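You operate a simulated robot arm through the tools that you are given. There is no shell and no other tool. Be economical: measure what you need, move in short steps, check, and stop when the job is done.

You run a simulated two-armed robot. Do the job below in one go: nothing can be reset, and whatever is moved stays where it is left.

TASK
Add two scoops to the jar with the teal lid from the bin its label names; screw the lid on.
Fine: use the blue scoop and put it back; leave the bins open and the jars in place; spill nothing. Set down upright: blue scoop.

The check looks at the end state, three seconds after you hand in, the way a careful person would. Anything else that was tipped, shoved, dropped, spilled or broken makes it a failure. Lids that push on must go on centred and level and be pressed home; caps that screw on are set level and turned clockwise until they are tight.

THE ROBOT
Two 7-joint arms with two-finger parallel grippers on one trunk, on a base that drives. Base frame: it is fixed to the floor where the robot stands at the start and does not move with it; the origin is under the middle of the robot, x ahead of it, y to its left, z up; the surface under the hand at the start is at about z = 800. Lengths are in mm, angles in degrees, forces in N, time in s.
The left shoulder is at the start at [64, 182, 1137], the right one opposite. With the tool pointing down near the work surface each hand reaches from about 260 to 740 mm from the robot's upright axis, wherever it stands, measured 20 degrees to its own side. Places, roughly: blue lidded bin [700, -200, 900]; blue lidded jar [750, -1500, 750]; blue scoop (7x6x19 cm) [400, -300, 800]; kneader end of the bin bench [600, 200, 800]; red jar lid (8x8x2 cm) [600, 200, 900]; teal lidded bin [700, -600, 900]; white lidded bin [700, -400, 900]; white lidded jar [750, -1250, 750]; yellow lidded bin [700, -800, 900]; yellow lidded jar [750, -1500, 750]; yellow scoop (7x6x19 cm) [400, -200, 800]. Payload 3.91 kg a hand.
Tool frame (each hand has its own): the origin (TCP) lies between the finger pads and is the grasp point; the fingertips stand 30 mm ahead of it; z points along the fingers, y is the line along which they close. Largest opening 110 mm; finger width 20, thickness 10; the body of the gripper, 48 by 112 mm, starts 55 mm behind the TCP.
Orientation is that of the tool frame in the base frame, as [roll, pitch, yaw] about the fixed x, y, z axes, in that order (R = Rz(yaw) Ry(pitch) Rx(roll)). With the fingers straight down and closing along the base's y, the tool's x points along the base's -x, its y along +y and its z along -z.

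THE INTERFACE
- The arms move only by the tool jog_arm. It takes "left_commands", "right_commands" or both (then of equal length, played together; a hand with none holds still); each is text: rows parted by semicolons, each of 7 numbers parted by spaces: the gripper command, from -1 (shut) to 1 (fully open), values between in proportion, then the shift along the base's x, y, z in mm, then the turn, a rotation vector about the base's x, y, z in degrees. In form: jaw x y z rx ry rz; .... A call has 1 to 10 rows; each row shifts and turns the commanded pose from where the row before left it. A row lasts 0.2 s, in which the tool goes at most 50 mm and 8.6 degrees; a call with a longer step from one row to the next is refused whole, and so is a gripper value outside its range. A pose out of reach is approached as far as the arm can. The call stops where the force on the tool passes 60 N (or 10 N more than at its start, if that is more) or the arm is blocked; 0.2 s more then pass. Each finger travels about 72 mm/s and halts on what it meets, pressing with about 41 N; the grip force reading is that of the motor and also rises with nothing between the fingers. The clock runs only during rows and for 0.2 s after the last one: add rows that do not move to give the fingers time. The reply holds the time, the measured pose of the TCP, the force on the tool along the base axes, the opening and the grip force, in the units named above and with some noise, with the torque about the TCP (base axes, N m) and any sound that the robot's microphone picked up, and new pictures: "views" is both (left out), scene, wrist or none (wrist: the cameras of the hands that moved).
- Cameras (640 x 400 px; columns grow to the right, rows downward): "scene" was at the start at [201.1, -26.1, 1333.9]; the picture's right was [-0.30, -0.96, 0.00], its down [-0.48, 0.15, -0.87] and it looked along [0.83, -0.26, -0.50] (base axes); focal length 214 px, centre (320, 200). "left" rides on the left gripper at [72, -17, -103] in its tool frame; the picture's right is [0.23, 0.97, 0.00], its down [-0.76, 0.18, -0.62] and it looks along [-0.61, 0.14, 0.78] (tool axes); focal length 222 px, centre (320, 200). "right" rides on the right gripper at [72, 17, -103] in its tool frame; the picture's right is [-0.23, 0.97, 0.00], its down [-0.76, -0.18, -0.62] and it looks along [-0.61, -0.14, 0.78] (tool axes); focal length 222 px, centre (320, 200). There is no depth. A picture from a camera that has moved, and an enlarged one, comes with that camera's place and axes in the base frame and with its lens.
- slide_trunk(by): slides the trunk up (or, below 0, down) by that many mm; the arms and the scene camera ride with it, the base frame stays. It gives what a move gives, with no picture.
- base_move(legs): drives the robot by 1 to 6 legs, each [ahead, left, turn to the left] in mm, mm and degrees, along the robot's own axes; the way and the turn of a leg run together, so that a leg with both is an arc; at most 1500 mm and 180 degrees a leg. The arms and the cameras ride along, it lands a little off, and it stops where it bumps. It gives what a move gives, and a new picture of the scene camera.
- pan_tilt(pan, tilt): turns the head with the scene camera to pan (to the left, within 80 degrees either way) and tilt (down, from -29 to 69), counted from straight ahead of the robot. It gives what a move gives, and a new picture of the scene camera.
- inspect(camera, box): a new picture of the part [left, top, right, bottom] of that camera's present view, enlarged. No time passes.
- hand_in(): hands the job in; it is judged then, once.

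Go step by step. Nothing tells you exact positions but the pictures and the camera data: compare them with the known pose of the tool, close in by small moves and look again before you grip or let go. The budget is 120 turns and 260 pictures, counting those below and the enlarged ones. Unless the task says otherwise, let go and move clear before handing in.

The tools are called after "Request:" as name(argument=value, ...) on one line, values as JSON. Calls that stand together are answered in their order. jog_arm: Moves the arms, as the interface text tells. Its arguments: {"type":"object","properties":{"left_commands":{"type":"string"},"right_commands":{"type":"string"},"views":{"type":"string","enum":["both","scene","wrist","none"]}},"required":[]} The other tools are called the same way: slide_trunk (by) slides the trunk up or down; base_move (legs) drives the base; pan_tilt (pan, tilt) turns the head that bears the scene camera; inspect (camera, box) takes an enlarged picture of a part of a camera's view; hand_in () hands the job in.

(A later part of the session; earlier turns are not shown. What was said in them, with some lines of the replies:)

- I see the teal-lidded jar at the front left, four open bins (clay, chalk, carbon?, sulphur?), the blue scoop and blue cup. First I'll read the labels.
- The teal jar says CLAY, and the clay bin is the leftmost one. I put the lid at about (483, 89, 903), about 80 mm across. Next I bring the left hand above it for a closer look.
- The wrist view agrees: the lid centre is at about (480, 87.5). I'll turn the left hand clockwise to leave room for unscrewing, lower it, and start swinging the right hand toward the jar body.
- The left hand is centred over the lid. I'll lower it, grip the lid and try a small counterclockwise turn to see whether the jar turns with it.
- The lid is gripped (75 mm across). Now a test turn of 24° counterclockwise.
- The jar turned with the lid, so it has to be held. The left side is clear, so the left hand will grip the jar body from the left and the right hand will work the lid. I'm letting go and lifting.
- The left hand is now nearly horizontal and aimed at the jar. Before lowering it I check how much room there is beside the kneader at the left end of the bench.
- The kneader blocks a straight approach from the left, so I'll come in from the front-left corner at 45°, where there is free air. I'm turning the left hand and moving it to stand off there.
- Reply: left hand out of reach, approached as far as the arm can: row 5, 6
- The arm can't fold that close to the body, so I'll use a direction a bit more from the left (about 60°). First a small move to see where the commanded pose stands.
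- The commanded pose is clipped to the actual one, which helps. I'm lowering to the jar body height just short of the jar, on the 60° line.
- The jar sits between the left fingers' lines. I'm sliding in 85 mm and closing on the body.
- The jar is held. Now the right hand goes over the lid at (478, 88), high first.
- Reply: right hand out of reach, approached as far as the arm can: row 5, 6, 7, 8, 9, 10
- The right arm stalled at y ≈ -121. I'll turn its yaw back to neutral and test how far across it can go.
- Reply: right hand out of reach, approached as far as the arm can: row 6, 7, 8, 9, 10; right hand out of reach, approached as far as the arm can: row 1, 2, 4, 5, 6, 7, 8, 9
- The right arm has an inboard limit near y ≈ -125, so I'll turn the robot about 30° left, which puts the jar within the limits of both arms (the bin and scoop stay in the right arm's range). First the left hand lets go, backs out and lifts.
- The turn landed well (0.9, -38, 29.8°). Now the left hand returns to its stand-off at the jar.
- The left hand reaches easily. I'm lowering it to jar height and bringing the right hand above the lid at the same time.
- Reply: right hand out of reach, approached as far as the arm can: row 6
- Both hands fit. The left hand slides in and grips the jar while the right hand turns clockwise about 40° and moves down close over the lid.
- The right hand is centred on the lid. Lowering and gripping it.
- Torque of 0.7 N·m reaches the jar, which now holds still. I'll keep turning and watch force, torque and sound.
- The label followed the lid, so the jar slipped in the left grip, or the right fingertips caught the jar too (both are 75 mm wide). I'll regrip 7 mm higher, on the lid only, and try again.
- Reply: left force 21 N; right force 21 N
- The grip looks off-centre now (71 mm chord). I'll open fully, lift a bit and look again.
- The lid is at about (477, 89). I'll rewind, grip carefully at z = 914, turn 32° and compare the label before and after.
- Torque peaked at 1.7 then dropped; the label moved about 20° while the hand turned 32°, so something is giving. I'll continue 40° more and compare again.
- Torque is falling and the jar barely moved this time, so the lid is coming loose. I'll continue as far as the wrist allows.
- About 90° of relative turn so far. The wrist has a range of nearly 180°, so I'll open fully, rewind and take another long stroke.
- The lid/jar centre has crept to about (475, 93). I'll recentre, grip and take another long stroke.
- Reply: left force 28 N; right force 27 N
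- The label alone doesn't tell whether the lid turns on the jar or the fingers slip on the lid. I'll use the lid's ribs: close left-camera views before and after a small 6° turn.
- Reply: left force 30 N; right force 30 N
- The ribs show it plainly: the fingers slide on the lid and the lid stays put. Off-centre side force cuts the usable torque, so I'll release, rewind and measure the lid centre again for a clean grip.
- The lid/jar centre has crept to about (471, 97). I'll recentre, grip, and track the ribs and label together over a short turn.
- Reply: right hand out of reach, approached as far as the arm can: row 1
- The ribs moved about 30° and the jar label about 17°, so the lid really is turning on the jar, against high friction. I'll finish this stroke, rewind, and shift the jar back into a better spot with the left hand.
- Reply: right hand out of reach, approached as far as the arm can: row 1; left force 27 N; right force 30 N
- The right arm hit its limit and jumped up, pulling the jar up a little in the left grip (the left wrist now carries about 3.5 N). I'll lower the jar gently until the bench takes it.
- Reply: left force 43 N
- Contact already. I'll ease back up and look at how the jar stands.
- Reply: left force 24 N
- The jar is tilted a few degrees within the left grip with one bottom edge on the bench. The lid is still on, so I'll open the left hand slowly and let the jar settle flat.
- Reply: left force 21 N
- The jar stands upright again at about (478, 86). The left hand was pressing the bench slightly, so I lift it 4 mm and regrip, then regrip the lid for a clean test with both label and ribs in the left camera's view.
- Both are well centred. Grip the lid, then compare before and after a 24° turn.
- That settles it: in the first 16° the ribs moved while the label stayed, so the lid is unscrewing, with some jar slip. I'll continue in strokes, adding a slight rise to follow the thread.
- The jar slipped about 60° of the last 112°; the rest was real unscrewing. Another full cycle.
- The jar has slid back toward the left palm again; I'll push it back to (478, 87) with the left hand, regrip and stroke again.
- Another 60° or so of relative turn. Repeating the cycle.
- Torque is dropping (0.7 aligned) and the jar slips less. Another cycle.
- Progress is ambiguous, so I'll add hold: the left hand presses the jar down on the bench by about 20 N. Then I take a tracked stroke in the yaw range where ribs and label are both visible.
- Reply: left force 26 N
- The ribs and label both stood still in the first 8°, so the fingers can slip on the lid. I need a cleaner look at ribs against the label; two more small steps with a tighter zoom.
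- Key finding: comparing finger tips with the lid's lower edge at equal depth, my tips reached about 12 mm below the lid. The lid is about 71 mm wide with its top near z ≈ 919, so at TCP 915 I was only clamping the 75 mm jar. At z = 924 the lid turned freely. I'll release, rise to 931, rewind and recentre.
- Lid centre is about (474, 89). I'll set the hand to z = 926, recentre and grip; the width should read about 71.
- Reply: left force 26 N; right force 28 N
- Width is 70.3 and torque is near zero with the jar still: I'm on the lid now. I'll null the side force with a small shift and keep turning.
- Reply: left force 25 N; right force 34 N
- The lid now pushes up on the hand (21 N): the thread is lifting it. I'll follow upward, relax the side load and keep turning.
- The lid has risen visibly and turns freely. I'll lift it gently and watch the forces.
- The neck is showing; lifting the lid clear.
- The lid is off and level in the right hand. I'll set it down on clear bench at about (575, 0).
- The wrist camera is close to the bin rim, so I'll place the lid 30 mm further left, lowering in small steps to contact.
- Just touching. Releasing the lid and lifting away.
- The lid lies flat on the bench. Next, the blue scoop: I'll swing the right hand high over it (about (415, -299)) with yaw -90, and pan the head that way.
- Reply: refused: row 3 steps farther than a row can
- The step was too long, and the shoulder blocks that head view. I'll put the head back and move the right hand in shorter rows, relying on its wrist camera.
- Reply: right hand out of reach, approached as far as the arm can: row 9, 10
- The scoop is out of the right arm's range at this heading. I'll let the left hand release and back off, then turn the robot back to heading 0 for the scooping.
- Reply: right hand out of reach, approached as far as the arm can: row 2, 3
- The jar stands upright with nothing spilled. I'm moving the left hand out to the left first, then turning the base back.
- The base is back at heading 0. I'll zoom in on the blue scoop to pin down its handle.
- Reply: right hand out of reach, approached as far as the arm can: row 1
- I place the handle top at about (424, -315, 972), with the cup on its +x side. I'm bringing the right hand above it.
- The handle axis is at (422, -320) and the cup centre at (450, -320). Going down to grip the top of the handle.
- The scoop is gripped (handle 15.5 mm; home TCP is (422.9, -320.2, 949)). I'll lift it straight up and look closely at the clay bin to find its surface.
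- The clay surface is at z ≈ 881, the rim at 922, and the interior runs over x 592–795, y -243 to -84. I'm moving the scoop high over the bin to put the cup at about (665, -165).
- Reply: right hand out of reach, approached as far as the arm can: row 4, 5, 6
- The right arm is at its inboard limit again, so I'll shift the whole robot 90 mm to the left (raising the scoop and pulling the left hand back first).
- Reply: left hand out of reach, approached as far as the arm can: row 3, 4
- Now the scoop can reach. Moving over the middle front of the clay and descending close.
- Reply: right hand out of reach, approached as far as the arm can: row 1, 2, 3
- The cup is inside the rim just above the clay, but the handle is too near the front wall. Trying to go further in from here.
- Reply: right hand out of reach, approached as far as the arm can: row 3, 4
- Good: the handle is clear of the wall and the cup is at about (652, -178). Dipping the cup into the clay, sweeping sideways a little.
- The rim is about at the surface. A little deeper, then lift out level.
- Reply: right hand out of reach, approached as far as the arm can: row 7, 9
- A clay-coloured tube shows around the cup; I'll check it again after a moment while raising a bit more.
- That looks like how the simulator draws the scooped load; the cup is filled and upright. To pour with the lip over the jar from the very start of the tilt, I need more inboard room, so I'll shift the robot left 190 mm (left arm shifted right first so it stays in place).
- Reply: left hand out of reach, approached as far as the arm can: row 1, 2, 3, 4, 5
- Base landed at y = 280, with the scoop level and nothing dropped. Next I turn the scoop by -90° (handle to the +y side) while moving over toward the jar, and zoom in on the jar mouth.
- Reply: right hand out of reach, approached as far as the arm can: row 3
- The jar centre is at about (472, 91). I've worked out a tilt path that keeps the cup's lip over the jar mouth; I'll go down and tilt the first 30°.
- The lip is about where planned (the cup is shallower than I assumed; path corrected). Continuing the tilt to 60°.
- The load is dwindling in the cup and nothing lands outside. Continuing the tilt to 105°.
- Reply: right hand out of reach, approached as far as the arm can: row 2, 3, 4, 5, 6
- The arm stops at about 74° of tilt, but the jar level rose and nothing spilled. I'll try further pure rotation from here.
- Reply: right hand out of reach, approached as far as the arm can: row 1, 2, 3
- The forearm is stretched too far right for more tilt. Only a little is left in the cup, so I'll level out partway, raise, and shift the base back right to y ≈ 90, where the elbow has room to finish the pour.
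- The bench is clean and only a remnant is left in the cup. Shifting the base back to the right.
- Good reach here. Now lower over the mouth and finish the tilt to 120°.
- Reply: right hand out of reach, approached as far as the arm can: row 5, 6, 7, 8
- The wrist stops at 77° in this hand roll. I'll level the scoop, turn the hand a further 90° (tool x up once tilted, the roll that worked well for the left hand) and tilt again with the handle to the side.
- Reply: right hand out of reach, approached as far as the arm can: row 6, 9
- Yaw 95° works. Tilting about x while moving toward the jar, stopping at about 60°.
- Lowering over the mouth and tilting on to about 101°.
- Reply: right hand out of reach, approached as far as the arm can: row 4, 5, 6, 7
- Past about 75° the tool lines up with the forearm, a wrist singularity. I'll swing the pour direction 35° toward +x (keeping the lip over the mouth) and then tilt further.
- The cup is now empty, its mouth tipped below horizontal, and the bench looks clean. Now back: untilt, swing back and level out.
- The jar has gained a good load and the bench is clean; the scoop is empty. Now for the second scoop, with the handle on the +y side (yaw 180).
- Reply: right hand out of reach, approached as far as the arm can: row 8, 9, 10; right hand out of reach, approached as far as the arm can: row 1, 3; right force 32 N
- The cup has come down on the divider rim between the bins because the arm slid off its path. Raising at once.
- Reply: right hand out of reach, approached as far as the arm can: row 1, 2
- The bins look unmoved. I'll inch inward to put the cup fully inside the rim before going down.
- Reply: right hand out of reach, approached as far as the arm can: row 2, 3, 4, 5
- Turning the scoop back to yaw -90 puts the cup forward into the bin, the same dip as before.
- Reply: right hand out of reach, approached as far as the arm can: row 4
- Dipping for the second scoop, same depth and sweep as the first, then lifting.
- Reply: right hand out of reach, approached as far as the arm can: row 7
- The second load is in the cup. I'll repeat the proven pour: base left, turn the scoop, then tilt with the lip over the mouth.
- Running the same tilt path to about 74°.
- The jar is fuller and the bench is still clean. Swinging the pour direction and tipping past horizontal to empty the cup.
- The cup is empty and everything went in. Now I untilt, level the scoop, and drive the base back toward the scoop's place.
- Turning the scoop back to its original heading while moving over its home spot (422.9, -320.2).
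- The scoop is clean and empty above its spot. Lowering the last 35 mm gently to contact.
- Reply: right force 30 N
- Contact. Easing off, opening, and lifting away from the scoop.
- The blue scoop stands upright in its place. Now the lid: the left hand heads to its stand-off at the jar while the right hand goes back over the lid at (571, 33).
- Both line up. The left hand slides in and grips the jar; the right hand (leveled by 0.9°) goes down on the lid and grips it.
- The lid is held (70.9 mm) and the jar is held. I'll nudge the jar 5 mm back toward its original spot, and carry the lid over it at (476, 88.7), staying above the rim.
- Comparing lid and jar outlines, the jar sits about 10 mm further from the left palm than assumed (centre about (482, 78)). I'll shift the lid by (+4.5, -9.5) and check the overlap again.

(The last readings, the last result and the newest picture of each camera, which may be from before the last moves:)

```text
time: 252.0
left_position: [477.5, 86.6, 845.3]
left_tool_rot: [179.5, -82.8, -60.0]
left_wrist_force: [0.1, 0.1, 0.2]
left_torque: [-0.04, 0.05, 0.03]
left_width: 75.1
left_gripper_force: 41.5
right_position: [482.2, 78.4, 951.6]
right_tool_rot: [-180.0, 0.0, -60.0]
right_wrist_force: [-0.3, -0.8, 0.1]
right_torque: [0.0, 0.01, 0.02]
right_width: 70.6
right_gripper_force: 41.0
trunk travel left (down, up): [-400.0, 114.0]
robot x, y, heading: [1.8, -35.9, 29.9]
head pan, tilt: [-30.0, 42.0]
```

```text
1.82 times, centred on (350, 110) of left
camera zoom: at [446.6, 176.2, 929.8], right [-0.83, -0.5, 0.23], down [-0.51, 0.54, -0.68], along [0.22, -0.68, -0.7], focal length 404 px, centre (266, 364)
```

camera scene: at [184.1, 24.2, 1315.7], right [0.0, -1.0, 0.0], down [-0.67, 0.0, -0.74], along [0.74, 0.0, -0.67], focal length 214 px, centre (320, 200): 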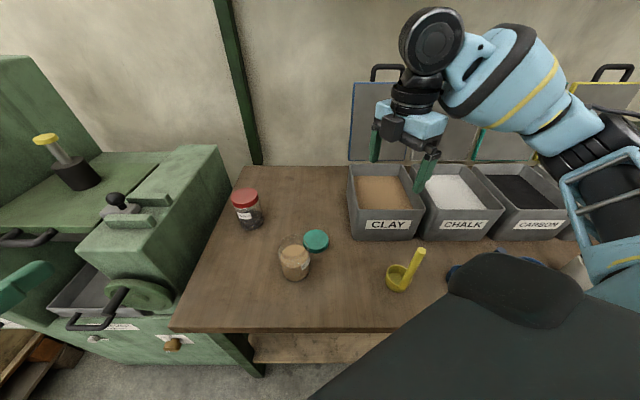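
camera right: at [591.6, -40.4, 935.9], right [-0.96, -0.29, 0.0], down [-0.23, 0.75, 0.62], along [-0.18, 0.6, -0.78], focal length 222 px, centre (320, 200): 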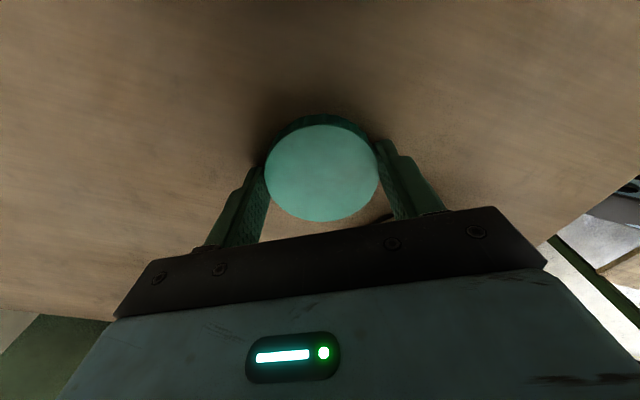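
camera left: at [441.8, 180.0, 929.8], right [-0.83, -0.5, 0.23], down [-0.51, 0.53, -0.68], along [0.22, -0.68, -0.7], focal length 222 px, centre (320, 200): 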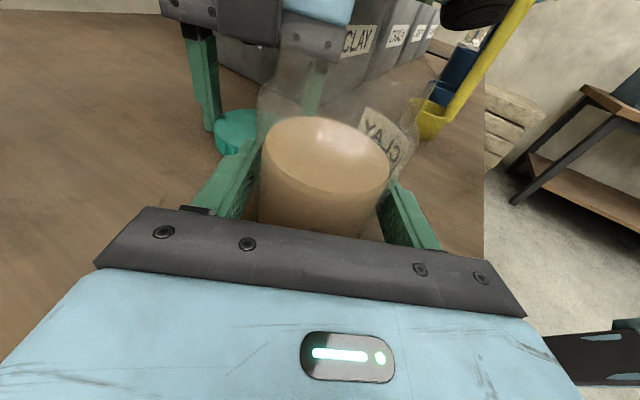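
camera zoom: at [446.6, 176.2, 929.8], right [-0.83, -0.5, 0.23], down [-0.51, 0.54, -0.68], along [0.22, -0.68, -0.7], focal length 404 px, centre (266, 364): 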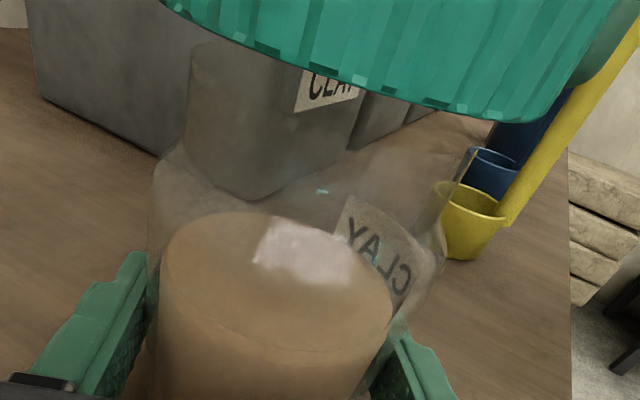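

Nearly concentric; about 4–5 mm more toward -y. Then lower slowly to contact.

Request:
jog_arm(right_commands="-1 0.8 -4 0 0 0 0;-1 0 0 -2 0 0 0;-1 0 0 -2 0 0 0;-1 0 0 -2 0 0 0;-1 0 0 0 0 0 0", views="none")

Request:
jog_arm(right_commands="-1 0 0 -1.5 0 0 0;-1 0 0 -1.5 0 0 0;-1 0 0 0 0 0 0", views="none")

Request:
jog_arm(right_commands="-1 0 0 -1 0 0 0;-1 0 0 -1 0 0 0;-1 0 0 0 0 0 0", views="none")

Request:
inspect(camera="left", box=[190, 0, 510, 220])

```text
time: 253.2
left_position: [477.8, 86.0, 845.0]
left_tool_rot: [179.4, -82.7, -60.0]
left_wrist_force: [0.3, -0.9, 0.6]
left_torque: [-0.03, 0.06, 0.04]
left_width: 75.0
left_gripper_force: 40.6
right_position: [481.8, 73.8, 947.9]
right_tool_rot: [179.8, 0.1, -60.0]
right_wrist_force: [1.1, 0.3, 0.2]
right_torque: [-0.02, -0.03, 0.02]
right_width: 70.8
right_gripper_force: 41.3
trunk travel left (down, up): [-400.0, 114.0]
robot x, y, heading: [0.7, -35.4, 30.3]
head pan, tilt: [-30.0, 42.0]
```

```text
time: 254.0
left_position: [478.1, 86.8, 843.8]
left_tool_rot: [179.5, -82.7, -60.1]
left_wrist_force: [0.1, 0.2, 0.4]
left_torque: [-0.04, 0.04, 0.0]
left_width: 74.9
left_gripper_force: 41.2
right_position: [482.3, 74.6, 943.5]
right_tool_rot: [179.9, 0.0, -59.9]
right_wrist_force: [0.5, 0.3, -0.6]
right_torque: [0.0, 0.0, 0.01]
right_width: 70.7
right_gripper_force: 40.6
trunk travel left (down, up): [-400.0, 114.0]
robot x, y, heading: [2.4, -31.0, 30.0]
head pan, tilt: [-30.0, 42.0]
```

```text
time: 254.8
left_position: [477.0, 86.4, 844.6]
left_tool_rot: [179.5, -82.7, -60.0]
left_wrist_force: [0.4, -1.1, 0.1]
left_torque: [-0.04, 0.06, 0.01]
left_width: 74.9
left_gripper_force: 41.1
right_position: [482.9, 76.3, 941.5]
right_tool_rot: [179.9, 0.0, -60.0]
right_wrist_force: [1.0, -0.7, -0.3]
right_torque: [0.01, 0.01, 0.02]
right_width: 70.6
right_gripper_force: 41.2
trunk travel left (down, up): [-400.0, 114.0]
robot x, y, heading: [1.0, -31.6, 29.9]
head pan, tilt: [-30.0, 42.0]
```

```text
1.82 times, centred on (350, 110) of left
camera zoom: at [446.6, 176.1, 929.8], right [-0.83, -0.5, 0.23], down [-0.51, 0.54, -0.68], along [0.22, -0.68, -0.7], focal length 404 px, centre (266, 364)
```

zoom: 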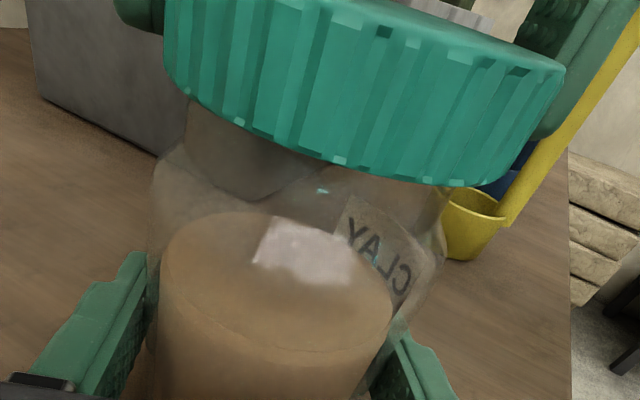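

Well centred now. Continue down to contact.

Request:
jog_arm(right_commands="-1 0 0 -1.5 0 0 0;-1 0 0 -1.5 0 0 0;-1 0 0 0 0 0 0", views="none")

Request:
jog_arm(right_commands="-1 0 0 -1 0 0 0;-1 0 0 -1 0 0 0;-1 0 0 0 0 0 0", views="none")

Request:
jog_arm(right_commands="-1 0 0 -1 0 0 0;-1 0 0 -1 0 0 0;-1 0 0 0 0 0 0", views="none")

```text
time: 255.6
left_position: [477.8, 87.1, 844.0]
left_tool_rot: [179.5, -82.7, -59.9]
left_wrist_force: [0.3, 0.7, -0.6]
left_torque: [-0.03, 0.08, 0.01]
left_width: 74.8
left_gripper_force: 41.5
right_position: [481.3, 75.2, 937.8]
right_tool_rot: [179.9, 0.1, -60.0]
right_wrist_force: [0.3, -0.1, -0.3]
right_torque: [-0.01, -0.02, 0.0]
right_width: 70.9
right_gripper_force: 40.5
trunk travel left (down, up): [-400.0, 114.0]
robot x, y, heading: [0.5, -31.8, 30.3]
head pan, tilt: [-30.0, 42.0]
```

```text
time: 256.4
left_position: [476.8, 86.8, 844.5]
left_tool_rot: [179.5, -82.6, -59.9]
left_wrist_force: [-0.6, -0.6, -0.4]
left_torque: [-0.04, 0.0, 0.03]
left_width: 75.1
left_gripper_force: 41.9
right_position: [482.6, 75.0, 936.2]
right_tool_rot: [179.9, 0.0, -59.9]
right_wrist_force: [-0.9, 0.0, -0.5]
right_torque: [0.03, 0.03, -0.02]
right_width: 70.7
right_gripper_force: 41.1
trunk travel left (down, up): [-400.0, 114.0]
robot x, y, heading: [0.3, -34.5, 30.2]
head pan, tilt: [-30.0, 42.0]
```

```text
time: 257.2
left_position: [475.9, 88.3, 843.8]
left_tool_rot: [179.5, -82.7, -60.1]
left_wrist_force: [-0.2, -0.4, -1.0]
left_torque: [-0.07, 0.07, 0.05]
left_width: 74.9
left_gripper_force: 41.0
right_position: [482.8, 74.9, 933.9]
right_tool_rot: [179.8, 0.0, -60.0]
right_wrist_force: [0.2, 0.2, -0.1]
right_torque: [0.0, -0.01, -0.02]
right_width: 70.4
right_gripper_force: 40.8
trunk travel left (down, up): [-400.0, 114.0]
robot x, y, heading: [0.5, -36.3, 30.3]
head pan, tilt: [-30.0, 42.0]
```

Request:
jog_arm(right_commands="-1 0 0 -1.5 0 0 0;-1 0 0 -1.5 0 0 0;-1 0 0 0 0 0 0", views="none")

Request:
jog_arm(right_commands="-1 0 0 -1 0 0 0;-1 0 0 -1 0 0 0;-1 0 0 0 0 0 0", views="none")

Request:
jog_arm(right_commands="-1 0 0 -1 0 0 0;-1 0 0 -1 0 0 0;-1 0 0 0 0 0 0", views="none")

Request:
inspect(camera="left", box=[190, 0, 510, 220])

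```text
time: 258.0
left_position: [475.7, 85.3, 844.4]
left_tool_rot: [179.6, -82.7, -60.1]
left_wrist_force: [-3.7, -3.5, 0.0]
left_torque: [0.11, -0.21, -0.02]
left_width: 74.8
left_gripper_force: 41.2
right_position: [483.5, 74.5, 931.8]
right_tool_rot: [180.0, 0.0, -59.9]
right_wrist_force: [4.0, 3.2, 4.0]
right_torque: [-0.03, 0.0, 0.02]
right_width: 70.7
right_gripper_force: 41.0
trunk travel left (down, up): [-400.0, 114.0]
robot x, y, heading: [2.8, -35.4, 29.7]
head pan, tilt: [-30.0, 42.0]
```

```text
time: 258.8
left_position: [476.7, 85.6, 843.8]
left_tool_rot: [179.8, -82.6, -60.4]
left_wrist_force: [-0.2, -6.8, -4.2]
left_torque: [-0.14, -0.62, 0.21]
left_width: 74.8
left_gripper_force: 41.3
right_position: [482.7, 74.5, 930.4]
right_tool_rot: [-179.7, 0.0, -59.8]
right_wrist_force: [7.2, 3.9, 26.9]
right_torque: [-0.11, 0.3, -0.07]
right_width: 70.9
right_gripper_force: 41.2
trunk travel left (down, up): [-400.0, 114.0]
robot x, y, heading: [0.1, -33.9, 29.8]
head pan, tilt: [-30.0, 42.0]
```

```text
time: 259.6
left_position: [477.7, 86.0, 844.1]
left_tool_rot: [179.6, -82.6, -60.0]
left_wrist_force: [6.2, -10.5, -8.9]
left_torque: [-0.2, -0.05, 0.3]
left_width: 75.1
left_gripper_force: 41.1
right_position: [481.8, 74.9, 931.6]
right_tool_rot: [-179.7, 0.3, -60.0]
right_wrist_force: [3.2, 6.6, 40.4]
right_torque: [0.21, -0.17, -0.05]
right_width: 70.7
right_gripper_force: 41.2
trunk travel left (down, up): [-400.0, 114.0]
robot x, y, heading: [1.9, -31.7, 29.9]
head pan, tilt: [-30.0, 42.0]
```

```text
1.82 times, centred on (350, 110) of left
camera zoom: at [446.0, 175.5, 929.9], right [-0.83, -0.5, 0.23], down [-0.51, 0.54, -0.67], along [0.22, -0.68, -0.7], focal length 404 px, centre (266, 364)
```

zoom: 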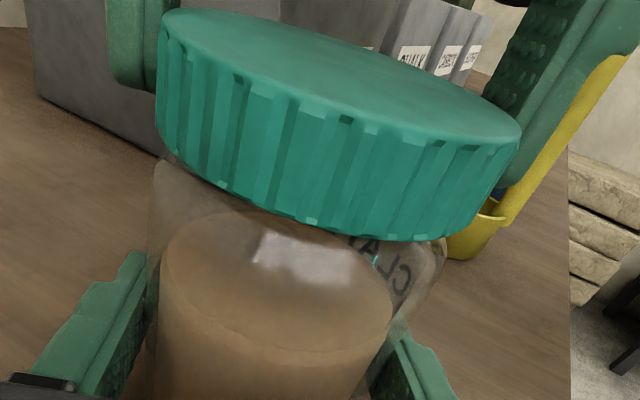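

The lid is seated level on the thread start (40 N). I'll ease the push a bit and turn clockwise.

Request:
jog_arm(right_commands="-1 0 0 2.5 0 0 0;-1 0 0 0 0 0 -8;-1 0 0 0 0 0 -8;-1 0 0 0 0 0 -8;-1 0 0 0 0 0 -8;-1 0 0 0 0 0 -8;-1 0 0 0 0 0 -8", views="none")

Request:
jog_arm(right_commands="-1 0 0 -0.2 0 0 -8;-1 0 0 -0.2 0 0 -8;-1 0 0 -0.2 0 0 -8;-1 0 0 -0.2 0 0 -8;-1 0 0 -0.2 0 0 -8;-1 0 0 -0.2 0 0 -8", views="none")

Request:
jog_arm(right_commands="-1 0 0 -0.2 0 0 -8;-1 0 0 -0.2 0 0 -8;-1 0 0 -0.2 0 0 -8;-1 0 0 -0.2 0 0 -8;-1 0 0 -0.2 0 0 -8;-1 0 0 -0.2 0 0 -8", views="none")

Request:
inspect(camera="left", box=[190, 0, 510, 220])

```text
time: 261.2
left_position: [477.9, 86.6, 843.7]
left_tool_rot: [-179.6, -82.6, -60.8]
left_wrist_force: [17.8, -9.9, -10.9]
left_torque: [0.41, 0.82, 0.0]
left_width: 74.9
left_gripper_force: 41.5
right_position: [479.5, 74.3, 930.3]
right_tool_rot: [179.7, 0.0, -107.8]
right_wrist_force: [-22.1, 6.9, 30.3]
right_torque: [0.27, 0.79, 0.11]
right_width: 70.7
right_gripper_force: 41.0
trunk travel left (down, up): [-400.0, 114.0]
robot x, y, heading: [-1.0, -35.7, 30.0]
head pan, tilt: [-30.0, 42.0]
```

```text
time: 262.6
left_position: [477.2, 87.5, 845.6]
left_tool_rot: [-179.9, -82.8, -60.5]
left_wrist_force: [32.0, -6.7, -8.3]
left_torque: [0.26, 1.17, 0.32]
left_width: 74.8
left_gripper_force: 40.8
right_position: [477.3, 78.7, 929.5]
right_tool_rot: [179.6, -0.2, -155.5]
right_wrist_force: [-34.1, 12.3, 29.9]
right_torque: [0.89, 1.08, 0.12]
right_width: 70.7
right_gripper_force: 41.1
trunk travel left (down, up): [-400.0, 114.0]
robot x, y, heading: [0.9, -32.6, 30.1]
head pan, tilt: [-30.0, 42.0]
```

```text
time: 264.0
left_position: [477.3, 86.1, 847.7]
left_tool_rot: [-179.2, -83.0, -61.3]
left_wrist_force: [27.6, -11.3, -0.4]
left_torque: [0.63, 0.44, 0.53]
left_width: 74.8
left_gripper_force: 40.9
right_position: [480.5, 77.3, 928.1]
right_tool_rot: [179.6, -0.2, 156.4]
right_wrist_force: [-23.0, 22.5, 31.0]
right_torque: [0.89, 0.5, 0.06]
right_width: 71.0
right_gripper_force: 40.9
trunk travel left (down, up): [-400.0, 114.0]
robot x, y, heading: [4.7, -30.9, 30.4]
head pan, tilt: [-30.0, 42.0]
```

```text
1.82 times, centred on (350, 110) of left
camera zoom: at [445.3, 176.3, 931.6], right [-0.83, -0.5, 0.22], down [-0.5, 0.53, -0.68], along [0.22, -0.68, -0.7], focal length 404 px, centre (266, 364)
```

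zoom: 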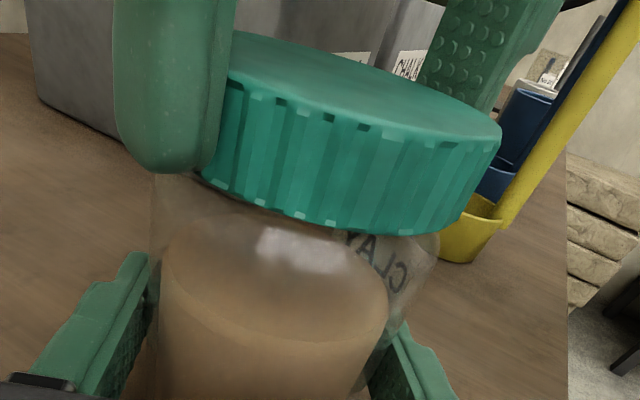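

The lid turned 144° with low torque and the jar held still. Now I ratchet: open, recentre, rewind, regrip and turn clockwise until it tightens.

Request:
jog_arm(right_commands="0.4 -1.5 1.5 1 0 0 0;1 -1 1.5 1 0 0 0;1 -1 1 0 0 0 8.5;1 0 0 0 0 0 8.5;1 0 0 0 0 0 8.5;1 0 0 0 0 0 8.5;1 0 0 0 0 0 8.5;1 0 0 0 0 0 8.5;1 0 0 0 0 0 8.5;1 0 0 0 0 0 8.5", views="none")

Request:
jog_arm(right_commands="1 0 0 0 0 0 8.5;1 0 0 0 0 0 8.5;1 0 0 0 0 0 8.5;1 0 0 0 0 0 8.5;1 0 0 0 0 0 8.5;1 0 0 0 0 0 8.5;1 0 0 0 0 0 8.5;1 0 0 0 0 0 8.5;1 0 0 0 0 0 8.5;1 0 0 0 0 0 0", views="wrist")

Request:
jog_arm(right_commands="0.4 0 0 0 0 0 0;0 0 0 0 0 0 0;-1 0 0 0 0 0 0;-1 0 0 0 0 0 0;-1 0 0 0 0 0 -8;-1 0 0 0 0 0 -8;-1 0 0 0 0 0 -8;-1 0 0 0 0 0 -8;-1 0 0 0 0 0 -8", views="none")

Request:
jog_arm(right_commands="-1 0 0 -0.1 0 0 -8;-1 0 0 -0.1 0 0 -8;-1 0 0 -0.1 0 0 -8;-1 0 0 -0.1 0 0 -8;-1 0 0 -0.1 0 0 -8", views="none")

Request:
jog_arm(right_commands="-1 0 0 -0.1 0 0 -8;-1 0 0 -0.1 0 0 -8;-1 0 0 -0.1 0 0 -8;-1 0 0 -0.1 0 0 -8;-1 0 0 -0.1 0 0 -8", views="none")

```text
time: 266.2
left_position: [477.5, 86.8, 845.4]
left_tool_rot: [-179.5, -82.6, -61.2]
left_wrist_force: [-4.7, -4.7, 16.5]
left_torque: [-0.85, -0.39, -0.3]
left_width: 74.7
left_gripper_force: 40.8
right_position: [477.6, 78.4, 929.9]
right_tool_rot: [180.0, 0.1, -135.8]
right_wrist_force: [-0.6, 1.1, 0.1]
right_torque: [-0.02, -0.01, 0.0]
right_width: 110.3
right_gripper_force: 0.1
trunk travel left (down, up): [-400.0, 114.0]
robot x, y, heading: [0.1, -32.5, 30.2]
head pan, tilt: [-30.0, 42.0]
```

```text
time: 268.4
left_position: [477.3, 86.9, 845.7]
left_tool_rot: [-179.5, -82.6, -60.9]
left_wrist_force: [-3.4, -1.5, 17.6]
left_torque: [-0.76, -0.48, -0.17]
left_width: 74.5
left_gripper_force: 40.9
right_position: [477.9, 79.3, 929.7]
right_tool_rot: [180.0, 0.0, -59.3]
right_wrist_force: [-0.1, -0.1, -0.1]
right_torque: [-0.02, 0.02, 0.01]
right_width: 110.1
right_gripper_force: 0.0
trunk travel left (down, up): [-400.0, 114.0]
robot x, y, heading: [-0.4, -34.6, 30.0]
head pan, tilt: [-30.0, 42.0]
camera right: at [500.3, 8.4, 1032.7], right [-0.95, -0.3, 0.0], down [-0.24, 0.75, 0.62], along [-0.19, 0.59, -0.78], focal length 222 px, centre (320, 200)
```

right: 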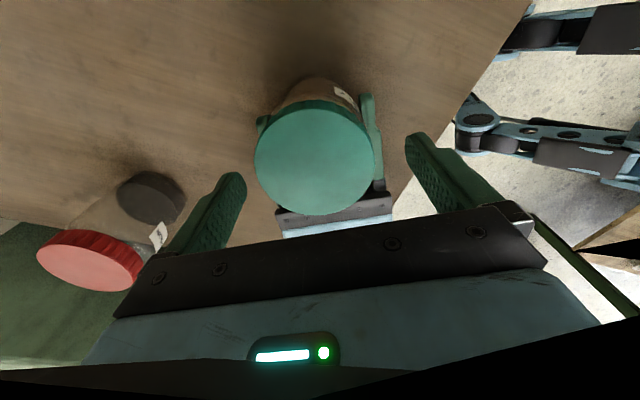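

```text
time: 270.4
left_position: [476.3, 84.8, 843.8]
left_tool_rot: [179.5, -82.6, -60.3]
left_wrist_force: [-24.1, -5.1, 9.0]
left_torque: [-0.2, -0.97, -1.64]
left_width: 75.3
left_gripper_force: 40.9
right_position: [480.3, 77.8, 930.4]
right_tool_rot: [-179.7, -0.1, -99.6]
right_wrist_force: [27.7, 3.8, 5.3]
right_torque: [-0.01, -1.34, 1.64]
right_width: 70.5
right_gripper_force: 40.7
trunk travel left (down, up): [-400.0, 114.0]
robot x, y, heading: [3.8, -32.3, 29.8]
head pan, tilt: [-30.0, 42.0]
```

```text
time: 271.6
left_position: [475.3, 87.4, 843.1]
left_tool_rot: [179.2, -82.5, -59.9]
left_wrist_force: [-27.4, 4.4, -3.6]
left_torque: [-0.09, -0.79, -1.75]
left_width: 76.1
left_gripper_force: 40.7
right_position: [478.6, 78.3, 928.3]
right_tool_rot: [-180.0, 0.2, -139.3]
right_wrist_force: [23.9, -6.6, 9.5]
right_torque: [-0.41, -0.93, 1.59]
right_width: 70.6
right_gripper_force: 40.5
trunk travel left (down, up): [-400.0, 114.0]
robot x, y, heading: [1.1, -34.6, 30.2]
head pan, tilt: [-30.0, 42.0]
```

```text
time: 272.8
left_position: [477.7, 86.1, 843.7]
left_tool_rot: [179.6, -82.6, -60.1]
left_wrist_force: [-8.7, -1.8, -3.7]
left_torque: [0.29, -0.31, -1.5]
left_width: 74.8
left_gripper_force: 41.1
right_position: [477.4, 77.8, 928.8]
right_tool_rot: [179.9, -0.3, -179.1]
right_wrist_force: [8.4, 1.5, 4.2]
right_torque: [-0.05, -0.2, 1.42]
right_width: 71.0
right_gripper_force: 41.2
trunk travel left (down, up): [-400.0, 114.0]
robot x, y, heading: [3.4, -33.3, 29.8]
head pan, tilt: [-30.0, 42.0]
5 turns are left
```

Torque is up at 1.6 N·m against clockwise turning: the lid is tight. Releasing both hands and backing away.

Request:
jog_arm(left_commands="-1 0 0 0 0 0 0;-1 0 0 0 0 0 0;-1 0 0 0 0 0 0;-1 0 0 0 0 0 0;-1 0 0 0 0 0 0;-1 0 0 0 0 0 0;-1 0 0 0 0 0 0", right_commands="0.4 0 0 0 0 0 0;1 0 0 0 0 0 0;1 0 0 0 0 0 0;1 0 0 20 0 0 0;1 0 0 40 0 0 0;1 0 0 45 0 0 0;1 0 0 45 0 0 0", views="none")

Request:
jog_arm(left_commands="0.4 0 0 0 0 0 0;0.6 0 0 0 0 0 0;1 0 0 0 0 0 0;1 0 0 0 0 0 0;1 -9 15.5 0 0 0 0;1 -11 19 0 0 0 0;1 -11 19 0 0 0 0;1 -11 19 0 0 0 0;1 0 0 40 0 0 0;1 0 0 45 0 0 0", views="scene")

Request:
inspect(camera="scene", box=[240, 190, 360, 300])

```text
time: 274.4
left_position: [477.3, 88.0, 843.4]
left_tool_rot: [179.6, -82.7, -60.1]
left_wrist_force: [-1.7, 0.9, 2.0]
left_torque: [0.19, 0.14, 0.04]
left_width: 74.5
left_gripper_force: 40.3
right_position: [477.2, 76.7, 1082.0]
right_tool_rot: [180.0, 0.0, -179.3]
right_wrist_force: [0.0, -0.6, 0.3]
right_torque: [-0.02, -0.02, -0.03]
right_width: 110.0
right_gripper_force: 0.0
trunk travel left (down, up): [-400.0, 114.0]
robot x, y, heading: [2.9, -36.2, 30.1]
head pan, tilt: [-30.0, 42.0]
```

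```text
time: 276.6
left_position: [432.1, 160.0, 930.5]
left_tool_rot: [179.1, -82.7, -59.8]
left_wrist_force: [-0.1, 0.7, 0.1]
left_torque: [-0.01, -0.01, 0.03]
left_width: 109.6
left_gripper_force: 0.0
right_position: [478.8, 75.2, 1080.3]
right_tool_rot: [179.9, 0.0, -179.3]
right_wrist_force: [0.3, 0.3, 0.2]
right_torque: [-0.04, -0.03, 0.0]
right_width: 110.1
right_gripper_force: 0.1
trunk travel left (down, up): [-400.0, 114.0]
robot x, y, heading: [5.7, -34.1, 30.2]
head pan, tilt: [-30.0, 42.0]
camera scene: at [184.0, 24.2, 1315.7], right [0.0, -1.0, 0.0], down [-0.67, 0.0, -0.74], along [0.74, 0.0, -0.67], focal length 214 px, centre (320, 200)
```

scene: 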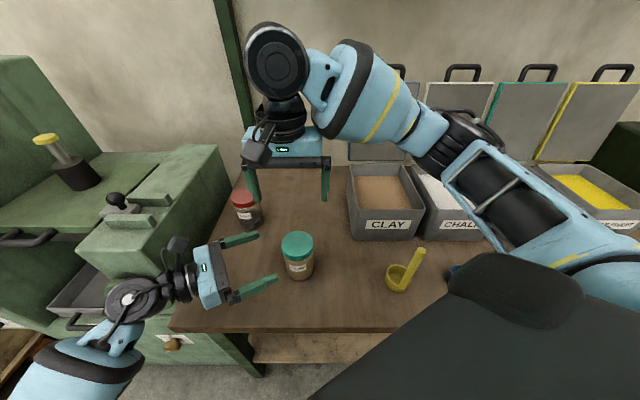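

```text
3.64 times, centred on (300, 245) of scene
camera zoom: at [184.0, 24.2, 1315.7], right [0.0, -1.0, 0.0], down [-0.67, 0.0, -0.74], along [0.74, 0.0, -0.67], focal length 780 px, centre (393, 36)
4 turns are left
```

zoom: 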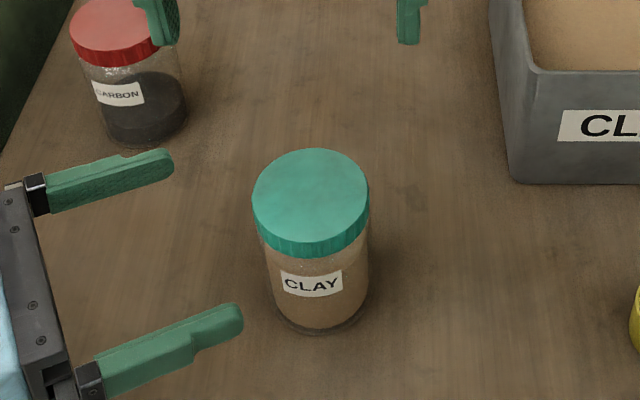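

The jar stands upright with the lid on level and tight, the bench is clean, the blue scoop is back upright, the bins are open, and both hands are clear. Handing in.

Request:
hand_in()

```text
The job is handed in.
```

I put two scoops of clay from the clay bin into the teal-lidded jar. Then I screwed the lid on until it tightened, at about 1.6 N·m. The blue scoop is back upright in its place, within a few millimetres of where it started. The bins are open, both hands are clear and I saw nothing spilled.

- **Bump at the bins:** on the way to the second scoop, the scoop pressed on the rim between the clay and chalk bins at about 30 N. I lifted it straight off, and the bins look unmoved.
- **Jar position:** the jar was turned and nudged while I worked the lid. I estimate it is about 10 mm from where it started.
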